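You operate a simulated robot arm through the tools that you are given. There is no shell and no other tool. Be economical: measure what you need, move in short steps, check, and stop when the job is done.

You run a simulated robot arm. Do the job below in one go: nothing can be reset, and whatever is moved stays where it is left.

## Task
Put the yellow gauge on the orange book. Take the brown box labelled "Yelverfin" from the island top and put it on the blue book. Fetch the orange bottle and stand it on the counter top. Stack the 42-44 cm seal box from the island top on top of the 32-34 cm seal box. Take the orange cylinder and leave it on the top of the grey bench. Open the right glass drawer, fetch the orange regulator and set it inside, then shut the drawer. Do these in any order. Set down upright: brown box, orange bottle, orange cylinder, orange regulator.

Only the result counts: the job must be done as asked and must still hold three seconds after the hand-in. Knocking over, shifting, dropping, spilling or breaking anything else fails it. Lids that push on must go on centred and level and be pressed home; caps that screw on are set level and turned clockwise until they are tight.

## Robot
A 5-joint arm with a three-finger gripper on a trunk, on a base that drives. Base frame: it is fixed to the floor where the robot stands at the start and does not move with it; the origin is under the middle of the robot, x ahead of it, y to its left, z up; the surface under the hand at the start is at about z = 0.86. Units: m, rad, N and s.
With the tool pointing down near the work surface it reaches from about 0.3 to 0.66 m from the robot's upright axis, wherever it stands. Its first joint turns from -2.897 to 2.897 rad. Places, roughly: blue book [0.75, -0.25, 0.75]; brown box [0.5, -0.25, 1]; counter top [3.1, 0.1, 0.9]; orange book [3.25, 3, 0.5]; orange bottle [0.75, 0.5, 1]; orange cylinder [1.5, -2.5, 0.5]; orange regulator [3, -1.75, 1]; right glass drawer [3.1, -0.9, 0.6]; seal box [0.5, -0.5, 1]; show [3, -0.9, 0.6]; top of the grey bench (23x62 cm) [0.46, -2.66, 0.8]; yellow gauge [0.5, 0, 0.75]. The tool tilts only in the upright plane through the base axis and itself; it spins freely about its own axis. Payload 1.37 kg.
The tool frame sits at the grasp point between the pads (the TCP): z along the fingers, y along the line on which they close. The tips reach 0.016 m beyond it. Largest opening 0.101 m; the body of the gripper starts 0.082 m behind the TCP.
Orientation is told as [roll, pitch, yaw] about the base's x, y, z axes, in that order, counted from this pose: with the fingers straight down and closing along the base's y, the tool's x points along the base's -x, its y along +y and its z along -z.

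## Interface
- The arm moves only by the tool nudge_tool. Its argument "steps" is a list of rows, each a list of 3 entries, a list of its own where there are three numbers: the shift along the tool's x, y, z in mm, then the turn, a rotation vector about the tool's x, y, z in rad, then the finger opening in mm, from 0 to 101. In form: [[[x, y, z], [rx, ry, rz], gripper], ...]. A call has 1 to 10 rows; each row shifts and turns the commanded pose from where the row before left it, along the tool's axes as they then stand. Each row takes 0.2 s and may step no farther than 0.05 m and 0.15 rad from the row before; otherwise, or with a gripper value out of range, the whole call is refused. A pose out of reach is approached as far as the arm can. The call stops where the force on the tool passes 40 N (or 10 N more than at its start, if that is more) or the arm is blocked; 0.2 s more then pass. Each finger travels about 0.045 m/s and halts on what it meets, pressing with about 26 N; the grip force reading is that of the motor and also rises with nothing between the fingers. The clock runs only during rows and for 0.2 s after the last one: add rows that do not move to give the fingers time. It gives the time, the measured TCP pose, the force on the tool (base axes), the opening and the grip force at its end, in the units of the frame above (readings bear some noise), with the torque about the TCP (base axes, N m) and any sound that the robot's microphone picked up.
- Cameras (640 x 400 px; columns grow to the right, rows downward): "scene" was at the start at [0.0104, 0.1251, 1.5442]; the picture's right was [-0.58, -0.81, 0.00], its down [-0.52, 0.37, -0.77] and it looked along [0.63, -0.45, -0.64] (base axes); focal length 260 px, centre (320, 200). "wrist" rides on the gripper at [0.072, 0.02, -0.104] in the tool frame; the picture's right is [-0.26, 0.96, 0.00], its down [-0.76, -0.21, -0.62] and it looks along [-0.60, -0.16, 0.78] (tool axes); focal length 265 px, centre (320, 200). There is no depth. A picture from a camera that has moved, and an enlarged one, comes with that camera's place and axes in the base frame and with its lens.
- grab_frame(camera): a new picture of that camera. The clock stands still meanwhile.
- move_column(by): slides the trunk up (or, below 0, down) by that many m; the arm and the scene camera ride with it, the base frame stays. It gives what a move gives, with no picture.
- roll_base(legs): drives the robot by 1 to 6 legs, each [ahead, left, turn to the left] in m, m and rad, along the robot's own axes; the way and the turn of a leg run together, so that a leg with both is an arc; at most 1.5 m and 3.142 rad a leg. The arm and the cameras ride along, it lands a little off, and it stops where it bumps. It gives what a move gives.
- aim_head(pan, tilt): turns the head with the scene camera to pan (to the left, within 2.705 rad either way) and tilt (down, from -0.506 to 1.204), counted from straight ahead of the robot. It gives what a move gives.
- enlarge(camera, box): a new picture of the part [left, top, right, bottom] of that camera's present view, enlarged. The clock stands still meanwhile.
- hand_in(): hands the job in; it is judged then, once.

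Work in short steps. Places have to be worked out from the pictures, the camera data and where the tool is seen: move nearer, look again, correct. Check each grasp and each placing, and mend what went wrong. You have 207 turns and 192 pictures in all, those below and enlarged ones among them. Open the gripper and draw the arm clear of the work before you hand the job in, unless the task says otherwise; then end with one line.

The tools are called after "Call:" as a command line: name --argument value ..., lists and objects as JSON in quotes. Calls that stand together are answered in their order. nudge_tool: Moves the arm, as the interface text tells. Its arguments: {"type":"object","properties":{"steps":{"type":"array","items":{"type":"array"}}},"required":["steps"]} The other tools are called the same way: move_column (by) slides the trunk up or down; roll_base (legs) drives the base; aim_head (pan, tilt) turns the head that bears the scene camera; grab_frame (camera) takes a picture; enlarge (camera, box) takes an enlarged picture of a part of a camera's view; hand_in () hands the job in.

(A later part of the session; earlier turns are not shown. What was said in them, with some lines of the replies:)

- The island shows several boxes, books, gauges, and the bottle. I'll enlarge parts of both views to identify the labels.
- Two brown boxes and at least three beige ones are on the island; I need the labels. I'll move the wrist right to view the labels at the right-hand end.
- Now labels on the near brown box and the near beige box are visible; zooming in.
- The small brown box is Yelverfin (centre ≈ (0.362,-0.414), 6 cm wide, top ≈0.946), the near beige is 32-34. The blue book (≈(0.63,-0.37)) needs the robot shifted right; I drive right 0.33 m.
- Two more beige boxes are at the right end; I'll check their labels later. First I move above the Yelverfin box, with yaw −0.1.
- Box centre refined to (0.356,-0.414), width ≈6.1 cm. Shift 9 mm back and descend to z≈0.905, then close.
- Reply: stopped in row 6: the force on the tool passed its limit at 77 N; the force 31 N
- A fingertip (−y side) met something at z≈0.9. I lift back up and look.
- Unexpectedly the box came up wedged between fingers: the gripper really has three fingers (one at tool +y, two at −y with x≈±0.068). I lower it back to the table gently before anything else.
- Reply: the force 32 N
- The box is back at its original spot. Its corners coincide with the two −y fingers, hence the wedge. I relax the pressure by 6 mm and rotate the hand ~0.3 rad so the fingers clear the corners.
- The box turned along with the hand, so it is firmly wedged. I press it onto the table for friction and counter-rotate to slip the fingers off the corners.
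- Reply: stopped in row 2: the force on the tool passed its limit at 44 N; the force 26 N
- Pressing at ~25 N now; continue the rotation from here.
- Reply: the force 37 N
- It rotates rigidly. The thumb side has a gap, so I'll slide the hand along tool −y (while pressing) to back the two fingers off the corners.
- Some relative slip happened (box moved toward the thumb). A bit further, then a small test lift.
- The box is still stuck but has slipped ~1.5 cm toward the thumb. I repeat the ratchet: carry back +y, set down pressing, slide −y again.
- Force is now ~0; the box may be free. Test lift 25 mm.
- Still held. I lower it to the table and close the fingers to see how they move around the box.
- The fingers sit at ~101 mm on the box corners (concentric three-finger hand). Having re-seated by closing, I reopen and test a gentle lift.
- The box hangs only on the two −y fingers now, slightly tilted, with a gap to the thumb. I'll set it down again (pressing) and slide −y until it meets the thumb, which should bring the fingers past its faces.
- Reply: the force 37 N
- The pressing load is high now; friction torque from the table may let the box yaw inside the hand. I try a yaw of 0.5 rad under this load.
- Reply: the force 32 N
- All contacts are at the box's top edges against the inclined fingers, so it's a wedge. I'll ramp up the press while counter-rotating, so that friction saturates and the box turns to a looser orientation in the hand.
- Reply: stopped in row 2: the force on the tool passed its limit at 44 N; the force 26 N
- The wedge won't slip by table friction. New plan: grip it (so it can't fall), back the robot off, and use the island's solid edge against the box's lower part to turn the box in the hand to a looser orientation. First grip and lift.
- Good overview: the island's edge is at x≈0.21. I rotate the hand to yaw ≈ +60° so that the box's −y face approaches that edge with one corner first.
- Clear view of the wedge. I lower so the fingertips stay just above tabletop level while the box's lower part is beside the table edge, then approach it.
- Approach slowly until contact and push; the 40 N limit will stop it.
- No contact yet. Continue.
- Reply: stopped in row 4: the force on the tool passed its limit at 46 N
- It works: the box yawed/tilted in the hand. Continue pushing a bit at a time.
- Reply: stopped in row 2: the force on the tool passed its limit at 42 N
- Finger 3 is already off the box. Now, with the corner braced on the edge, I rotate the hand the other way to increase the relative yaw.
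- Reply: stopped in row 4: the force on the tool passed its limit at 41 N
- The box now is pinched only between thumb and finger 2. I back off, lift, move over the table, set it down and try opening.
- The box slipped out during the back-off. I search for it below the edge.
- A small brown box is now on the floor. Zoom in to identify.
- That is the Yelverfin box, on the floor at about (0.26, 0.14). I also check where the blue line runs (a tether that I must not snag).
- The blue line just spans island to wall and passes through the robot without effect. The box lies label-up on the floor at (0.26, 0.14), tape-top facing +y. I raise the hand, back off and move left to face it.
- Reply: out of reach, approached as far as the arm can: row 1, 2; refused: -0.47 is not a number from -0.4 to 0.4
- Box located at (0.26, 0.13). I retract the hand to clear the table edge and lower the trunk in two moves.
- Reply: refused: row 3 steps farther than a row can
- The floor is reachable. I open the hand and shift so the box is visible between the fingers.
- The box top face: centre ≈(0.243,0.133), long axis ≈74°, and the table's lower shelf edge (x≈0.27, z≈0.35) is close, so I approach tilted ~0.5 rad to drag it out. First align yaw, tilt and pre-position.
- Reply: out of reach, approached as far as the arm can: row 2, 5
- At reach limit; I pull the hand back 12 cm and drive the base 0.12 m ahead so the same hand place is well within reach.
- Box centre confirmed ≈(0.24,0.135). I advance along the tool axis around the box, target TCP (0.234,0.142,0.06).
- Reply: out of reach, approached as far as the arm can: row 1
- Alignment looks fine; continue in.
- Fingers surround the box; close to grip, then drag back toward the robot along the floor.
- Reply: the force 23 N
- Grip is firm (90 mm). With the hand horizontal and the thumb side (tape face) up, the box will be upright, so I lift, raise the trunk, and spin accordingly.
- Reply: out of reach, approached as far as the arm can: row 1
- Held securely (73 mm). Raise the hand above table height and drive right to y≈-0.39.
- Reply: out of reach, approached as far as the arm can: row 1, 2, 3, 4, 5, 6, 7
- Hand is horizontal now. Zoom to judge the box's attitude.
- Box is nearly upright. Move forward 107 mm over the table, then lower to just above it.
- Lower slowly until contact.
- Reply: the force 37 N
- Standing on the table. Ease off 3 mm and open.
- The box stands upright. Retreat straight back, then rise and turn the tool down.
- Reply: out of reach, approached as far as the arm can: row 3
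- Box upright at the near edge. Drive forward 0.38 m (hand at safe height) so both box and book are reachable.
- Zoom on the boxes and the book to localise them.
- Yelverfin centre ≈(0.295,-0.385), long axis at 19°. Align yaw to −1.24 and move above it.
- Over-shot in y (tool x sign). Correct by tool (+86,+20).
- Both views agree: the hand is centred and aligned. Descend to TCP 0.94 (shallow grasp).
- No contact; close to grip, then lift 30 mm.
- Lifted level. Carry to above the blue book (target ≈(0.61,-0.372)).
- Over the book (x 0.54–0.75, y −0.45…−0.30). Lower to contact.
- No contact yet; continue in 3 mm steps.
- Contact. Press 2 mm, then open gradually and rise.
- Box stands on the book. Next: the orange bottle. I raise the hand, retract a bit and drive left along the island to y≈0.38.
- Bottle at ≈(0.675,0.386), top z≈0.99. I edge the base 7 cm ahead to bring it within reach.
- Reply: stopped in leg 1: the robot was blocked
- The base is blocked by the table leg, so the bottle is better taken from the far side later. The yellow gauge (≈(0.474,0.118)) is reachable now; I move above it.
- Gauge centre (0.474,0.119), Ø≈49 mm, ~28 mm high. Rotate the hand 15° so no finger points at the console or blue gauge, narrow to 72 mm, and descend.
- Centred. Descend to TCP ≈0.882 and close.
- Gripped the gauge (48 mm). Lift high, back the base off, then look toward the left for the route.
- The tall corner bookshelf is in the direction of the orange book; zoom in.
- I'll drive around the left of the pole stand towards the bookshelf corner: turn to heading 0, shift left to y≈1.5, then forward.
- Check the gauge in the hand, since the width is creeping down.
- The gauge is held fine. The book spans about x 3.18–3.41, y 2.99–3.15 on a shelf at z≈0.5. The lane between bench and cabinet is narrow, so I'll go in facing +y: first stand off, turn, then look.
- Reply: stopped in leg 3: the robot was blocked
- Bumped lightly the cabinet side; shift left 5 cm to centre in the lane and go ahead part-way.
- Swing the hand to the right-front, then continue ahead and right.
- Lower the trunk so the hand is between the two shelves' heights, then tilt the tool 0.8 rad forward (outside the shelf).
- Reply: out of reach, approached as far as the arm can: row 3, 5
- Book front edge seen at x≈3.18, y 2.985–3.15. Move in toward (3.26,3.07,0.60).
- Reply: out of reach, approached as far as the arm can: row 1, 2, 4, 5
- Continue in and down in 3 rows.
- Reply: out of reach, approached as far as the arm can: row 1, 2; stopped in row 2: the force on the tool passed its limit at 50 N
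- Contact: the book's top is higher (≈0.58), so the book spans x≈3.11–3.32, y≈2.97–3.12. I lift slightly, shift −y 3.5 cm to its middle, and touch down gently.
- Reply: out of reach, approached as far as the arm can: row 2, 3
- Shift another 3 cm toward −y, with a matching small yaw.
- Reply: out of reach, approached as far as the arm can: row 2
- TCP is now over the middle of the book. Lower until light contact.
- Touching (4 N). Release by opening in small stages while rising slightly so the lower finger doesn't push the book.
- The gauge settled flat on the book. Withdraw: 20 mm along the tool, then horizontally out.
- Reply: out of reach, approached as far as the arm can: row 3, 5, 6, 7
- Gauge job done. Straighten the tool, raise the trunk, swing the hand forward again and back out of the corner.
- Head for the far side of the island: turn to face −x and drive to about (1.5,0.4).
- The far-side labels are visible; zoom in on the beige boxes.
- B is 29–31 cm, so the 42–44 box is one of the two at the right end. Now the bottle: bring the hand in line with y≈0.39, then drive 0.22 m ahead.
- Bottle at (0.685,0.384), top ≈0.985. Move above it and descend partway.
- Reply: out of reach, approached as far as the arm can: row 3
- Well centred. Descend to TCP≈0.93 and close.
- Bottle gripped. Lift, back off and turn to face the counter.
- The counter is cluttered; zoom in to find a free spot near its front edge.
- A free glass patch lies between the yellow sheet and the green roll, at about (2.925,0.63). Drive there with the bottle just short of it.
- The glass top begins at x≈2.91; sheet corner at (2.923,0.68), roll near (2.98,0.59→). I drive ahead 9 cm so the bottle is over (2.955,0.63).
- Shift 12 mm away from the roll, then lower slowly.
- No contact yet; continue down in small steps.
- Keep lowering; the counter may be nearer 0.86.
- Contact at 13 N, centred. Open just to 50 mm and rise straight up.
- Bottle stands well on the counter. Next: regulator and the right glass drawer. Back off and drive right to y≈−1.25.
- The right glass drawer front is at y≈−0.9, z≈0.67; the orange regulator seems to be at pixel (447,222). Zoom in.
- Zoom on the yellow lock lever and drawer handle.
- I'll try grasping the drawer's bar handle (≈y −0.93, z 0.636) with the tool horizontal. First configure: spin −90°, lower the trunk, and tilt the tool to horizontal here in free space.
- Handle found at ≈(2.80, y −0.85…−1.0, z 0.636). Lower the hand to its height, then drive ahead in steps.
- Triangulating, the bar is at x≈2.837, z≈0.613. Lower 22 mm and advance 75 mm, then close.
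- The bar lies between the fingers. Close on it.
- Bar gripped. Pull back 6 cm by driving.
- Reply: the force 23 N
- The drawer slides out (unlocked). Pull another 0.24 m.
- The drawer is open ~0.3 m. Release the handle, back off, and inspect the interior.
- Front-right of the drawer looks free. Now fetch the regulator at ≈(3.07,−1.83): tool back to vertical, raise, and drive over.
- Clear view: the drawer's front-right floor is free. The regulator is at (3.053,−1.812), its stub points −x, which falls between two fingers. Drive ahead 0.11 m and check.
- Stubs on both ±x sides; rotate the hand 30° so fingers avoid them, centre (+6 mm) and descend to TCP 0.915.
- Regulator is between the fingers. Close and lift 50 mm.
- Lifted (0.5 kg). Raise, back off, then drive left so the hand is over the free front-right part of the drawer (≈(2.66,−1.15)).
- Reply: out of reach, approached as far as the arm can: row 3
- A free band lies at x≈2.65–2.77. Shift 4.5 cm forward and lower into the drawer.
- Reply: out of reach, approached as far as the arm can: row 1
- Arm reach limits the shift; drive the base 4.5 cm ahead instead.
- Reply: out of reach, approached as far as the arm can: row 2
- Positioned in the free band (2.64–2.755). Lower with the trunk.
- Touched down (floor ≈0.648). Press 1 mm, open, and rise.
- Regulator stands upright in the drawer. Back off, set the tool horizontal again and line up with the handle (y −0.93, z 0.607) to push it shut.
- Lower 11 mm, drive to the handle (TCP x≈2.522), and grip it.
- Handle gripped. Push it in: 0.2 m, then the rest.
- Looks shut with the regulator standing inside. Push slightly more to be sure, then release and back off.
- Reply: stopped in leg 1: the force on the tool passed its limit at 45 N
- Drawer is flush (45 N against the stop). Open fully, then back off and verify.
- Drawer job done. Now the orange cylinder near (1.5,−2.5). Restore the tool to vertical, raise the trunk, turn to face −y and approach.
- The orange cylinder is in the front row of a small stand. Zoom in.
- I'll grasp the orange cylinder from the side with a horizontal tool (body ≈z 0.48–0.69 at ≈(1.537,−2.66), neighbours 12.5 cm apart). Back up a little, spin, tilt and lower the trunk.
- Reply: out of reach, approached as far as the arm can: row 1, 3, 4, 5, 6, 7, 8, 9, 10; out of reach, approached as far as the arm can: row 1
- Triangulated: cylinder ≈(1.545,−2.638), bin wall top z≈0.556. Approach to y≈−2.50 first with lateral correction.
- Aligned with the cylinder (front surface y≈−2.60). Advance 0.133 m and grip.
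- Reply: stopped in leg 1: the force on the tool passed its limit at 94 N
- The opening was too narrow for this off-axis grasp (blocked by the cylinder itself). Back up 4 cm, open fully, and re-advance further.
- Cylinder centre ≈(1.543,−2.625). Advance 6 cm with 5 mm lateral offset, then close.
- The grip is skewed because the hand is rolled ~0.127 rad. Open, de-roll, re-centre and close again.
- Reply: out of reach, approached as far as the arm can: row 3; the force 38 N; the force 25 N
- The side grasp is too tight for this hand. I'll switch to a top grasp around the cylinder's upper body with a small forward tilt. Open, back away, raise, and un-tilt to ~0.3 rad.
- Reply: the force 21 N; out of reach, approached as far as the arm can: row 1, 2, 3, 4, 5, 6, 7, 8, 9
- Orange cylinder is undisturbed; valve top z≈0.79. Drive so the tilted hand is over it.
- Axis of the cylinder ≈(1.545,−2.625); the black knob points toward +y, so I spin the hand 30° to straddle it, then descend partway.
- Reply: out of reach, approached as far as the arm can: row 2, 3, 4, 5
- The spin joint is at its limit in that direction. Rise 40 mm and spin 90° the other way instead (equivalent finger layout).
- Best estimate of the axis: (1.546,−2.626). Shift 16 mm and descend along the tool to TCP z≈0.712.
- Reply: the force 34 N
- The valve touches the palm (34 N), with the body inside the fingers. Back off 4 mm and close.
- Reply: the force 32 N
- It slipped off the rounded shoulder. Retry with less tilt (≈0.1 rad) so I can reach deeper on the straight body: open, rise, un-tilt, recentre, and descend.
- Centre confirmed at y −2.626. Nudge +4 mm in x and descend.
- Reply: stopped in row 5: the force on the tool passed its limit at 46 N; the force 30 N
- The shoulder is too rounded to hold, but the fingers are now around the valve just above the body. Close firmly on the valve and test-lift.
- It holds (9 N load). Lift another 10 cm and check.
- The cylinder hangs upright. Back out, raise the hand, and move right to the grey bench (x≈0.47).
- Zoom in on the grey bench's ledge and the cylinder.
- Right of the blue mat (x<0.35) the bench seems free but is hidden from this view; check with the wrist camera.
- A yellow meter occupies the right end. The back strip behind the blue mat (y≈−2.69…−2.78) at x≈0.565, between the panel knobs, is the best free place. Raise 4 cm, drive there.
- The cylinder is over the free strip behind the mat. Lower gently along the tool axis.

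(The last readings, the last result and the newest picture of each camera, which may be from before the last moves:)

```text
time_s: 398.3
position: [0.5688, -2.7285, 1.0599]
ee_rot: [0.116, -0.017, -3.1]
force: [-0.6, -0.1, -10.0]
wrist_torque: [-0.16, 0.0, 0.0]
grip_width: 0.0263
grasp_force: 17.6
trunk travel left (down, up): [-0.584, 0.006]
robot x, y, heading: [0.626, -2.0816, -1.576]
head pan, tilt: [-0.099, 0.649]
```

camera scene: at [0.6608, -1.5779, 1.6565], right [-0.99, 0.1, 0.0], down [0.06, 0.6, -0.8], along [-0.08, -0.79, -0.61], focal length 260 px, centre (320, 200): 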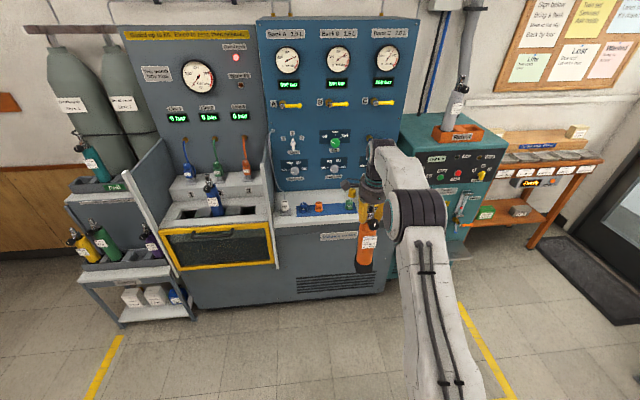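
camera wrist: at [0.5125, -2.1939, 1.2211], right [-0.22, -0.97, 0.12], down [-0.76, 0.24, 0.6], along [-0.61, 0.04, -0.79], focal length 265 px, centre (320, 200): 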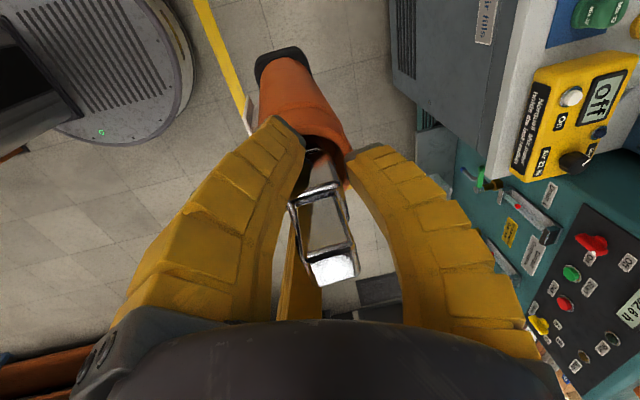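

Call:
nudge_tool --steps '[[[0, 0, 5], [0, 0, 0], 5], [[0, 0, 4], [0, 0, 0], 5], [[0, 0, 3], [0, 0, 0], 5]]'

Call:
nudge_tool --steps '[[[0, 0, 4], [0, 0, 0], 5], [[0, 0, 3], [0, 0, 0], 5], [[0, 0, 3], [0, 0, 0], 5]]'

```text
time_s: 399.1
position: [0.5697, -2.7279, 1.0519]
ee_rot: [0.124, -0.017, -3.101]
force: [-2.1, 3.8, 11.6]
wrist_torque: [0.45, 0.06, -0.01]
grip_width: 0.0265
grasp_force: 18.0
trunk travel left (down, up): [-0.584, 0.006]
robot x, y, heading: [0.6271, -2.082, -1.579]
head pan, tilt: [-0.099, 0.649]
```

```text
time_s: 399.9
position: [0.5706, -2.7271, 1.0408]
ee_rot: [0.123, -0.016, -3.099]
force: [-1.5, 4.5, 19.9]
wrist_torque: [0.32, 0.03, 0.02]
grip_width: 0.0319
grasp_force: 19.3
trunk travel left (down, up): [-0.584, 0.006]
robot x, y, heading: [0.6264, -2.0843, -1.581]
head pan, tilt: [-0.099, 0.649]
```

The cylinder stands on the bench (20 N press). Open and rise along the tool axis.

Call:
nudge_tool --steps '[[[0, 0, -2], [0, 0, 0], 20], [[0, 0, 0], [0, 0, 0], 45], [[0, 0, 0], [0, 0, 0], 65], [[0, 0, 0], [0, 0, 0], 80], [[0, 0, 0], [0, 0, 0], 80], [[0, 0, -30], [0, 0, 0], 80], [[0, 0, -40], [0, 0, 0], 80], [[0, 0, -40], [0, 0, 0], 80]]'

Call:
roll_base --legs '[[-0.45, 0, 0]]'

Call:
enlarge --camera "scene" --box '[230, 150, 410, 270]'

```text
time_s: 401.7
position: [0.5703, -2.7166, 1.15]
ee_rot: [0.118, -0.018, -3.101]
force: [0.4, 0.7, -0.5]
wrist_torque: [-0.02, 0.02, -0.02]
grip_width: 0.0824
grasp_force: 1.7
trunk travel left (down, up): [-0.584, 0.006]
robot x, y, heading: [0.6281, -2.0788, -1.578]
head pan, tilt: [-0.099, 0.649]
```

```text
time_s: 404.4
position: [0.573, -2.2604, 1.1487]
ee_rot: [0.117, -0.015, -3.102]
force: [0.0, -0.4, 0.0]
wrist_torque: [0.01, 0.02, 0.01]
grip_width: 0.082
grasp_force: 1.9
trunk travel left (down, up): [-0.584, 0.006]
robot x, y, heading: [0.6355, -1.6253, -1.583]
head pan, tilt: [-0.099, 0.649]
```

```text
3.33 times, centred on (320, 210) of scene
camera zoom: at [0.7996, -1.6538, 1.6566], right [-0.99, 0.11, 0.0], down [0.07, 0.6, -0.8], along [-0.09, -0.79, -0.6], focal length 867 px, centre (320, 167)
```

zoom: 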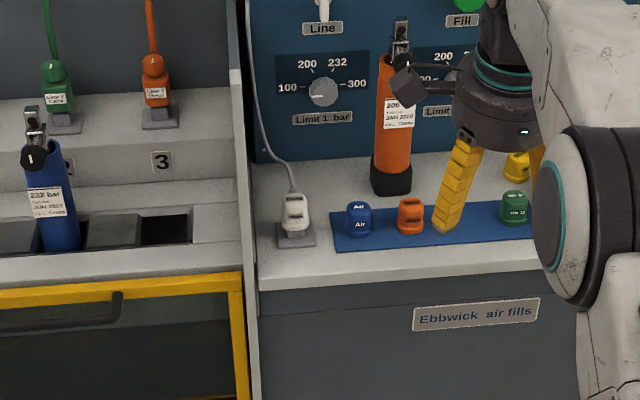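

Cylinder stands well. Last job: the 42–44 seal box. I straighten the tool, and turn around to face the island's right end to read the labels of the two boxes there (≈(0.45,−0.83) and (0.63,−0.86)).

Call:
nudge_tool --steps '[[[0, 0, 0], [0.117, 0, 0], 101], [[0, 0, 0], [0, 0, 0], 101], [[0, 0, 0], [0, 0, 0], 101]]'

Call:
roll_base --legs '[[0, 0, 3.141]]'

Call:
aim_head --pan 0.25 --tilt 0.75

```text
time_s: 405.2
position: [0.5737, -2.2606, 1.1499]
ee_rot: [0.06, -0.009, -3.101]
force: [-0.3, -0.3, 0.5]
wrist_torque: [0.0, 0.01, 0.0]
grip_width: 0.1007
grasp_force: 0.0
out of reach, approached as far as the arm can: row 1
trunk travel left (down, up): [-0.584, 0.006]
robot x, y, heading: [0.6298, -1.6258, -1.577]
head pan, tilt: [-0.099, 0.649]
```

```text
time_s: 413.1
position: [0.6487, -0.9871, 1.1494]
ee_rot: [0.059, -0.009, 0.107]
force: [-0.8, 0.1, 0.1]
wrist_torque: [0.01, 0.01, -0.01]
grip_width: 0.1008
grasp_force: 0.1
trunk travel left (down, up): [-0.584, 0.006]
robot x, y, heading: [0.6319, -1.626, 1.623]
head pan, tilt: [-0.099, 0.649]
```

```text
time_s: 414.0
position: [0.6482, -0.9873, 1.1495]
ee_rot: [0.06, -0.008, 0.106]
force: [0.3, 0.2, -0.1]
wrist_torque: [0.01, -0.04, -0.01]
grip_width: 0.1007
grasp_force: 0.0
trunk travel left (down, up): [-0.584, 0.006]
robot x, y, heading: [0.6314, -1.6281, 1.626]
head pan, tilt: [0.25, 0.75]
```

Aim the head straight and zoom on the two boxes.

Call:
aim_head --pan 0.0 --tilt 0.75

Call:
enlarge --camera "scene" --box '[250, 110, 470, 280]'

```text
time_s: 414.7
position: [0.6483, -0.9877, 1.1486]
ee_rot: [0.058, -0.007, 0.106]
force: [0.1, -0.8, -0.4]
wrist_torque: [0.04, 0.02, 0.01]
grip_width: 0.1006
grasp_force: 0.1
trunk travel left (down, up): [-0.584, 0.006]
robot x, y, heading: [0.6276, -1.6282, 1.627]
head pan, tilt: [0.0, 0.75]
```

```text
2.35 times, centred on (360, 195) of scene
camera zoom: at [0.4566, -1.6131, 1.648], right [1.0, 0.06, 0.0], down [0.04, -0.68, -0.73], along [-0.04, 0.73, -0.68], focal length 612 px, centre (226, 212)
```

zoom: 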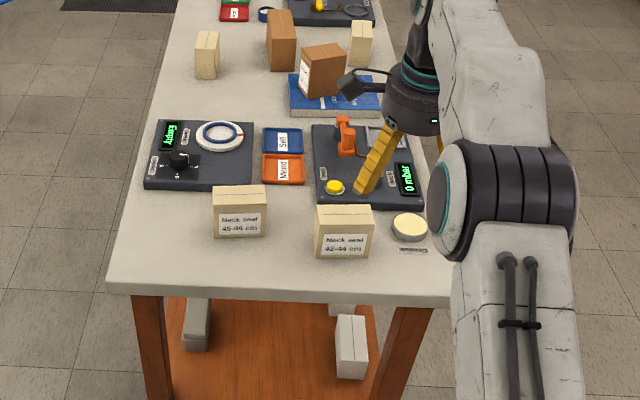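

Confirm the two labels with one tight zoom.

Call:
enlarge --camera "scene" --box '[308, 186, 392, 232]'

```text
7.62 times, centred on (350, 209) of scene
camera zoom: at [0.4566, -1.6131, 1.648], right [1.0, 0.06, 0.0], down [0.04, -0.68, -0.73], along [-0.04, 0.73, -0.68], focal length 1982 px, centre (91, 131)
```

zoom: 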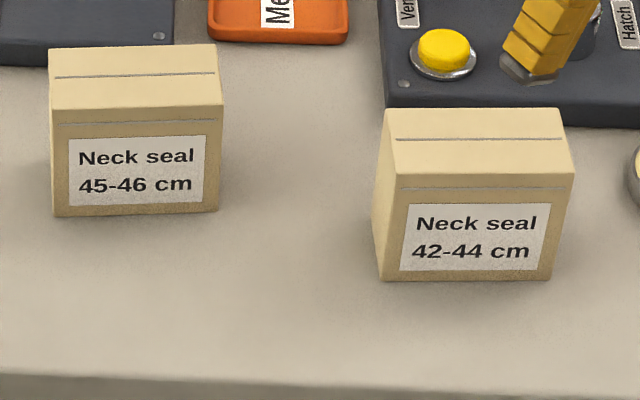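

Right box = 42–44: centre (0.617,−0.850), long axis along x, top 0.940. Spin the hand so the thumb takes its −x end, and drive 0.14 m ahead.

Call:
nudge_tool --steps '[[[0, 0, 0], [0.058, 0, 0], 101], [[0, 0, 0], [0, 0, -0.145], 101], [[0, 0, 0], [0, 0, -0.145], 101], [[0, 0, 0], [0, 0, -0.145], 101], [[0, 0, 0], [0, 0, -0.145], 101], [[0, 0, 0], [0, 0, -0.145], 101], [[0, 0, 0], [0, 0, -0.145], 101], [[0, 0, 0], [0, 0, -0.145], 101], [[0, 0, 0], [0, 0, -0.145], 101], [[0, 0, 0], [0, 0, -0.145], 101]]'

Call:
nudge_tool --steps '[[[0, 0, 0], [0, 0, -0.145], 101], [[0, 0, 0], [0, 0, -0.074], 101]]'

Call:
roll_base --legs '[[0.14, 0, 0]]'

```text
time_s: 416.9
position: [0.6485, -0.9876, 1.1487]
ee_rot: [0.008, -0.057, 1.413]
force: [0.0, -0.7, -0.2]
wrist_torque: [-0.03, -0.02, 0.0]
grip_width: 0.1003
grasp_force: 0.1
out of reach, approached as far as the arm can: row 1
trunk travel left (down, up): [-0.584, 0.006]
robot x, y, heading: [0.6325, -1.6257, 1.625]
head pan, tilt: [0.0, 0.75]
```

```text
time_s: 417.5
position: [0.6486, -0.9894, 1.1497]
ee_rot: [-0.005, -0.059, 1.631]
force: [0.2, -0.5, 0.3]
wrist_torque: [0.0, 0.01, 0.0]
grip_width: 0.1006
grasp_force: 0.0
trunk travel left (down, up): [-0.584, 0.006]
robot x, y, heading: [0.63, -1.6262, 1.627]
head pan, tilt: [0.0, 0.75]
```

```text
time_s: 418.9
position: [0.6376, -0.8492, 1.1493]
ee_rot: [-0.008, -0.058, 1.636]
force: [-0.1, -0.2, 0.1]
wrist_torque: [0.0, 0.01, -0.01]
grip_width: 0.1007
grasp_force: 0.1
trunk travel left (down, up): [-0.584, 0.006]
robot x, y, heading: [0.6251, -1.4871, 1.63]
head pan, tilt: [0.0, 0.75]
```

Shift 26 mm toward −x, descend 110 mm, and remove the residual tilt; then check with the wrist camera.

Call:
nudge_tool --steps '[[[0, 26, 0], [0, 0, 0], 101], [[0, 0, 40], [0, 0, 0], 101], [[0, 0, 40], [0, 0.029, 0], 101], [[0, 0, 30], [0, 0.029, 0], 101], [[0, 0, 0], [0, 0, 0], 101]]'

Call:
grab_frame --camera "wrist"

```text
time_s: 420.1
position: [0.6113, -0.8488, 1.0379]
ee_rot: [0.001, -0.003, 1.635]
force: [-0.1, 0.0, 0.0]
wrist_torque: [-0.02, -0.05, 0.01]
grip_width: 0.1004
grasp_force: 0.0
trunk travel left (down, up): [-0.584, 0.006]
robot x, y, heading: [0.6219, -1.4893, 1.629]
head pan, tilt: [0.0, 0.75]
```

```text
2 pictures are left
camera wrist: at [0.5958, -0.923, 1.1421], right [-0.98, 0.2, 0.0], down [0.16, 0.77, 0.62], along [0.13, 0.61, -0.78], focal length 265 px, centre (320, 200)
```

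wrist: 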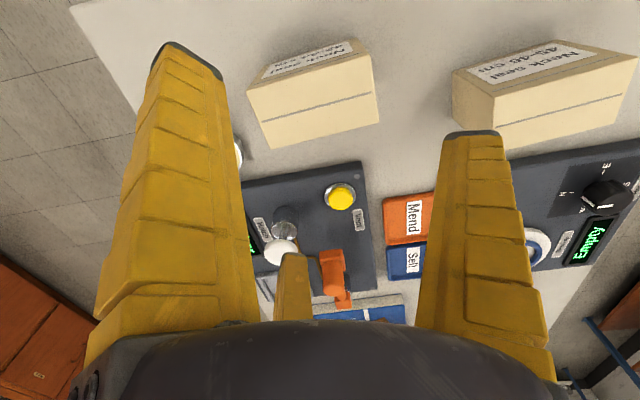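

Box centre ≈(0.614,−0.854). Adjust 4 mm, descend to TCP 0.932, close and lift.

Call:
nudge_tool --steps '[[[4, 0, 40], [0, 0, 0], 101], [[0, 0, 40], [0, 0, 0], 101], [[0, 0, 20], [0, 0, 0], 101], [[0, 0, 6], [0, 0, 0], 101]]'

Call:
nudge_tool --steps '[[[0, 0, 0], [0, 0, 0], 80], [[0, 0, 0], [0, 0, 0], 60], [[0, 0, 0], [0, 0, 0], 45], [[0, 0, 0], [0, 0, 0], 40], [[0, 0, 0], [0, 0, 0], 40], [[0, 0, -10], [0, 0, 0], 40], [[0, 0, -20], [0, 0, 0], 40]]'

```text
time_s: 421.1
position: [0.6109, -0.8507, 0.9316]
ee_rot: [0.001, -0.004, 1.634]
force: [0.3, 0.4, -1.1]
wrist_torque: [0.01, 0.01, -0.01]
grip_width: 0.1006
grasp_force: 0.1
trunk travel left (down, up): [-0.584, 0.006]
robot x, y, heading: [0.6246, -1.4895, 1.628]
head pan, tilt: [0.0, 0.75]
```

```text
time_s: 422.7
position: [0.6132, -0.8511, 0.9632]
ee_rot: [0.0, -0.001, 1.635]
force: [-1.0, -0.1, -1.4]
wrist_torque: [-0.03, -0.01, 0.03]
grip_width: 0.0573
grasp_force: 26.1
trunk travel left (down, up): [-0.584, 0.006]
robot x, y, heading: [0.6242, -1.4912, 1.632]
head pan, tilt: [0.0, 0.75]
```

Held (57 mm; box centre ≈18 mm off the TCP away from the thumb). Lift and carry around to the island's near side.

Call:
nudge_tool --steps '[[[0, 0, -45], [0, 0, 0], 40], [[0, 0, -45], [0, 0, 0], 40], [[0, 0, -40], [0, 0, 0], 40]]'

Call:
roll_base --legs '[[-0.2, 0, 0], [0, 1.07, 0], [0, 0, -1.63]]'

Call:
roll_base --legs '[[0, 1.41, 0]]'

```text
time_s: 423.5
position: [0.6143, -0.8508, 1.0941]
ee_rot: [0.001, -0.002, 1.634]
force: [-1.0, -0.5, -1.1]
wrist_torque: [-0.02, 0.03, -0.01]
grip_width: 0.0573
grasp_force: 25.9
trunk travel left (down, up): [-0.584, 0.006]
robot x, y, heading: [0.6245, -1.4883, 1.63]
head pan, tilt: [0.0, 0.75]
```

```text
time_s: 434.1
position: [0.2173, -1.7816, 1.093]
ee_rot: [0.001, -0.002, -0.024]
force: [-0.3, 0.2, -1.4]
wrist_torque: [0.0, -0.02, -0.02]
grip_width: 0.0568
grasp_force: 25.6
trunk travel left (down, up): [-0.584, 0.006]
robot x, y, heading: [-0.4185, -1.7368, -0.03]
head pan, tilt: [0.0, 0.75]
```

```text
time_s: 441.0
position: [0.2594, -0.3965, 1.094]
ee_rot: [0.0, -0.003, -0.026]
force: [0.4, 0.5, -1.4]
wrist_torque: [0.02, -0.01, 0.0]
grip_width: 0.0568
grasp_force: 26.0
trunk travel left (down, up): [-0.584, 0.006]
robot x, y, heading: [-0.3771, -0.3492, -0.037]
head pan, tilt: [0.0, 0.75]
```

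Move next to the 32–34 box: base ahead/left with a small turn, then fine-position the hand.

Call:
roll_base --legs '[[0.09, 0.135, 0.037]]'

```text
time_s: 442.4
position: [0.352, -0.2393, 1.0931]
ee_rot: [-0.001, -0.002, 0.008]
force: [-0.4, 1.1, -0.9]
wrist_torque: [0.01, 0.01, -0.02]
grip_width: 0.057
grasp_force: 26.3
trunk travel left (down, up): [-0.584, 0.006]
robot x, y, heading: [-0.2852, -0.2145, 0.005]
head pan, tilt: [0.0, 0.75]
```

Rotate to ψ≈−0.10, shift −9 mm, lower to ~3 cm above, and take a check picture.

Call:
nudge_tool --steps '[[[9, 0, 0], [0, 0, 0.105], 40], [[0, 0, 40], [0, 0, 0], 40], [[0, 0, 14], [0, 0, 0], 40], [[0, 0, 0], [0, 0, 0], 40]]'

Call:
aim_head --pan 0.1 --tilt 0.85

Call:
grab_frame --camera "scene"

```text
time_s: 443.4
position: [0.3413, -0.2414, 1.0384]
ee_rot: [0.0, -0.002, -0.097]
force: [-0.6, 0.5, -1.6]
wrist_torque: [0.04, -0.01, -0.02]
grip_width: 0.057
grasp_force: 25.8
trunk travel left (down, up): [-0.584, 0.006]
robot x, y, heading: [-0.2854, -0.2148, 0.005]
head pan, tilt: [0.0, 0.75]
```

```text
time_s: 444.1
position: [0.341, -0.2412, 1.0396]
ee_rot: [-0.002, -0.001, -0.098]
force: [0.1, -0.3, -1.1]
wrist_torque: [0.03, 0.01, 0.01]
grip_width: 0.0569
grasp_force: 26.2
trunk travel left (down, up): [-0.584, 0.006]
robot x, y, heading: [-0.2849, -0.2108, 0.003]
head pan, tilt: [0.099, 0.85]
```

```text
1 pictures are left
camera scene: at [-0.2678, -0.0314, 1.64], right [0.1, -0.99, 0.0], down [-0.75, -0.08, -0.66], along [0.66, 0.07, -0.75], focal length 260 px, centre (320, 200)
```

scene: 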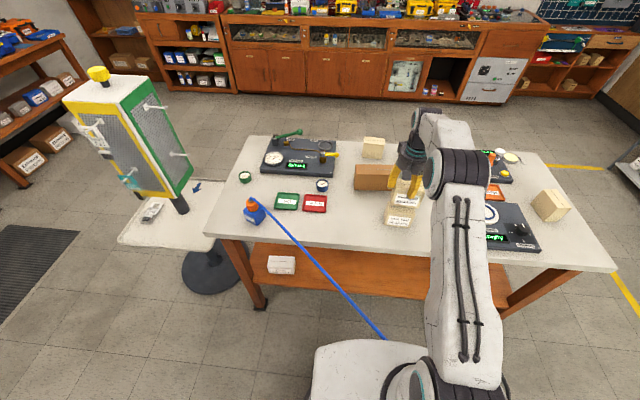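

The held box is right above the 32–34 box. I use the last picture as a tight zoom to fine-align.

Call:
enlarge --camera "scene" --box '[365, 170, 445, 235]'

```text
6.15 times, centred on (405, 202) of scene
camera zoom: at [-0.2678, -0.0314, 1.64], right [0.1, -0.99, 0.0], down [-0.75, -0.08, -0.66], along [0.66, 0.07, -0.75], focal length 1601 px, centre (-203, 185)
```

zoom: 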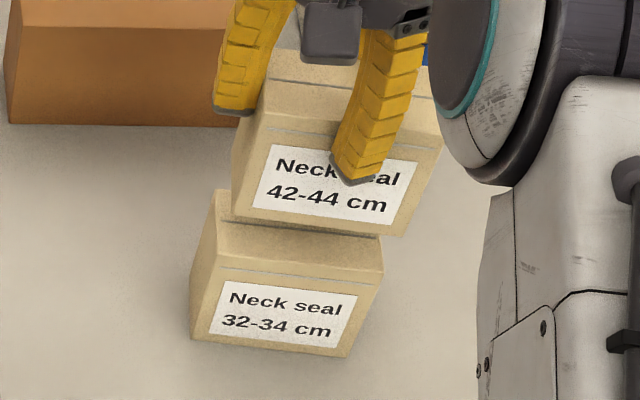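

Offsets: shift the held box by about (−5,+4.5) mm and rotate −0.07 rad, then lower to contact.

Call:
nudge_tool --steps '[[[5, 4, 0], [0, 0, 0.07], 40], [[0, 0, 14], [0, 0, 0], 40], [[0, 0, 7], [0, 0, 0], 40], [[0, 0, 3], [0, 0, 0], 40]]'

Call:
nudge_tool --steps '[[[0, 0, 2], [0, 0, 0], 40], [[0, 0, 2], [0, 0, 0], 40]]'

```text
time_s: 445.1
position: [0.3374, -0.2368, 1.0159]
ee_rot: [0.0, -0.002, -0.167]
force: [0.2, 0.3, -1.5]
wrist_torque: [0.04, -0.02, 0.0]
grip_width: 0.057
grasp_force: 25.9
trunk travel left (down, up): [-0.584, 0.006]
robot x, y, heading: [-0.2866, -0.2139, 0.006]
head pan, tilt: [0.099, 0.85]
```

```text
time_s: 445.7
position: [0.3376, -0.2351, 1.0152]
ee_rot: [0.003, -0.007, -0.167]
force: [-0.2, -3.1, 14.6]
wrist_torque: [-0.5, 0.25, -0.03]
grip_width: 0.057
grasp_force: 25.7
trunk travel left (down, up): [-0.584, 0.006]
robot x, y, heading: [-0.2822, -0.2122, 0.002]
head pan, tilt: [0.099, 0.85]
```

Contact at the expected height (14 N). Ease off 1 mm, open slowly, and rise.

Call:
nudge_tool --steps '[[[0, 0, -1], [0, 0, 0], 52], [[0, 0, 0], [0, 0, 0], 60], [[0, 0, 0], [0, 0, 0], 70], [[0, 0, 0], [0, 0, 0], 85], [[0, 0, 0], [0, 0, 0], 101], [[0, 0, 0], [0, 0, 0], 101]]'

Call:
nudge_tool --steps '[[[0, 6, -15], [0, 0, 0], 101], [[0, 0, -30], [0, 0, 0], 101], [[0, 0, -40], [0, 0, 0], 101], [[0, 0, -20], [0, 0, 0], 101]]'

```text
time_s: 447.1
position: [0.3372, -0.2356, 1.0114]
ee_rot: [0.0, 0.0, -0.167]
force: [-0.3, -1.3, -0.3]
wrist_torque: [0.0, 0.0, 0.01]
grip_width: 0.1005
grasp_force: 0.0
trunk travel left (down, up): [-0.584, 0.006]
robot x, y, heading: [-0.2868, -0.2141, 0.003]
head pan, tilt: [0.099, 0.85]
```

```text
time_s: 448.1
position: [0.337, -0.2304, 1.1163]
ee_rot: [0.0, -0.002, -0.169]
force: [-0.8, 1.1, 0.0]
wrist_torque: [0.01, -0.02, 0.01]
grip_width: 0.1006
grasp_force: 0.0
trunk travel left (down, up): [-0.584, 0.006]
robot x, y, heading: [-0.2842, -0.2135, 0.002]
head pan, tilt: [0.099, 0.85]
```

The box stayed on the stack (no load on the hand). Back the robot clear of the island, then hand in.

Call:
roll_base --legs '[[-0.3, 0, 0]]'

Call:
hand_in

```text
time_s: 450.1
position: [0.0391, -0.2306, 1.1182]
ee_rot: [0.0, -0.005, -0.165]
force: [0.1, -0.7, 1.3]
wrist_torque: [-0.01, -0.02, -0.01]
grip_width: 0.1004
grasp_force: 0.0
trunk travel left (down, up): [-0.584, 0.006]
robot x, y, heading: [-0.583, -0.2132, 0.005]
head pan, tilt: [0.099, 0.85]
```

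```text
The job is handed in.
```

I did all six tasks and handed the job in. I had no pictures left to check the seal-box stack, so I judged that placement from force readings alone. The Yelverfin box fell to the floor once while I was freeing it from the gripper; I recovered it, and it now stands upright on the blue book.
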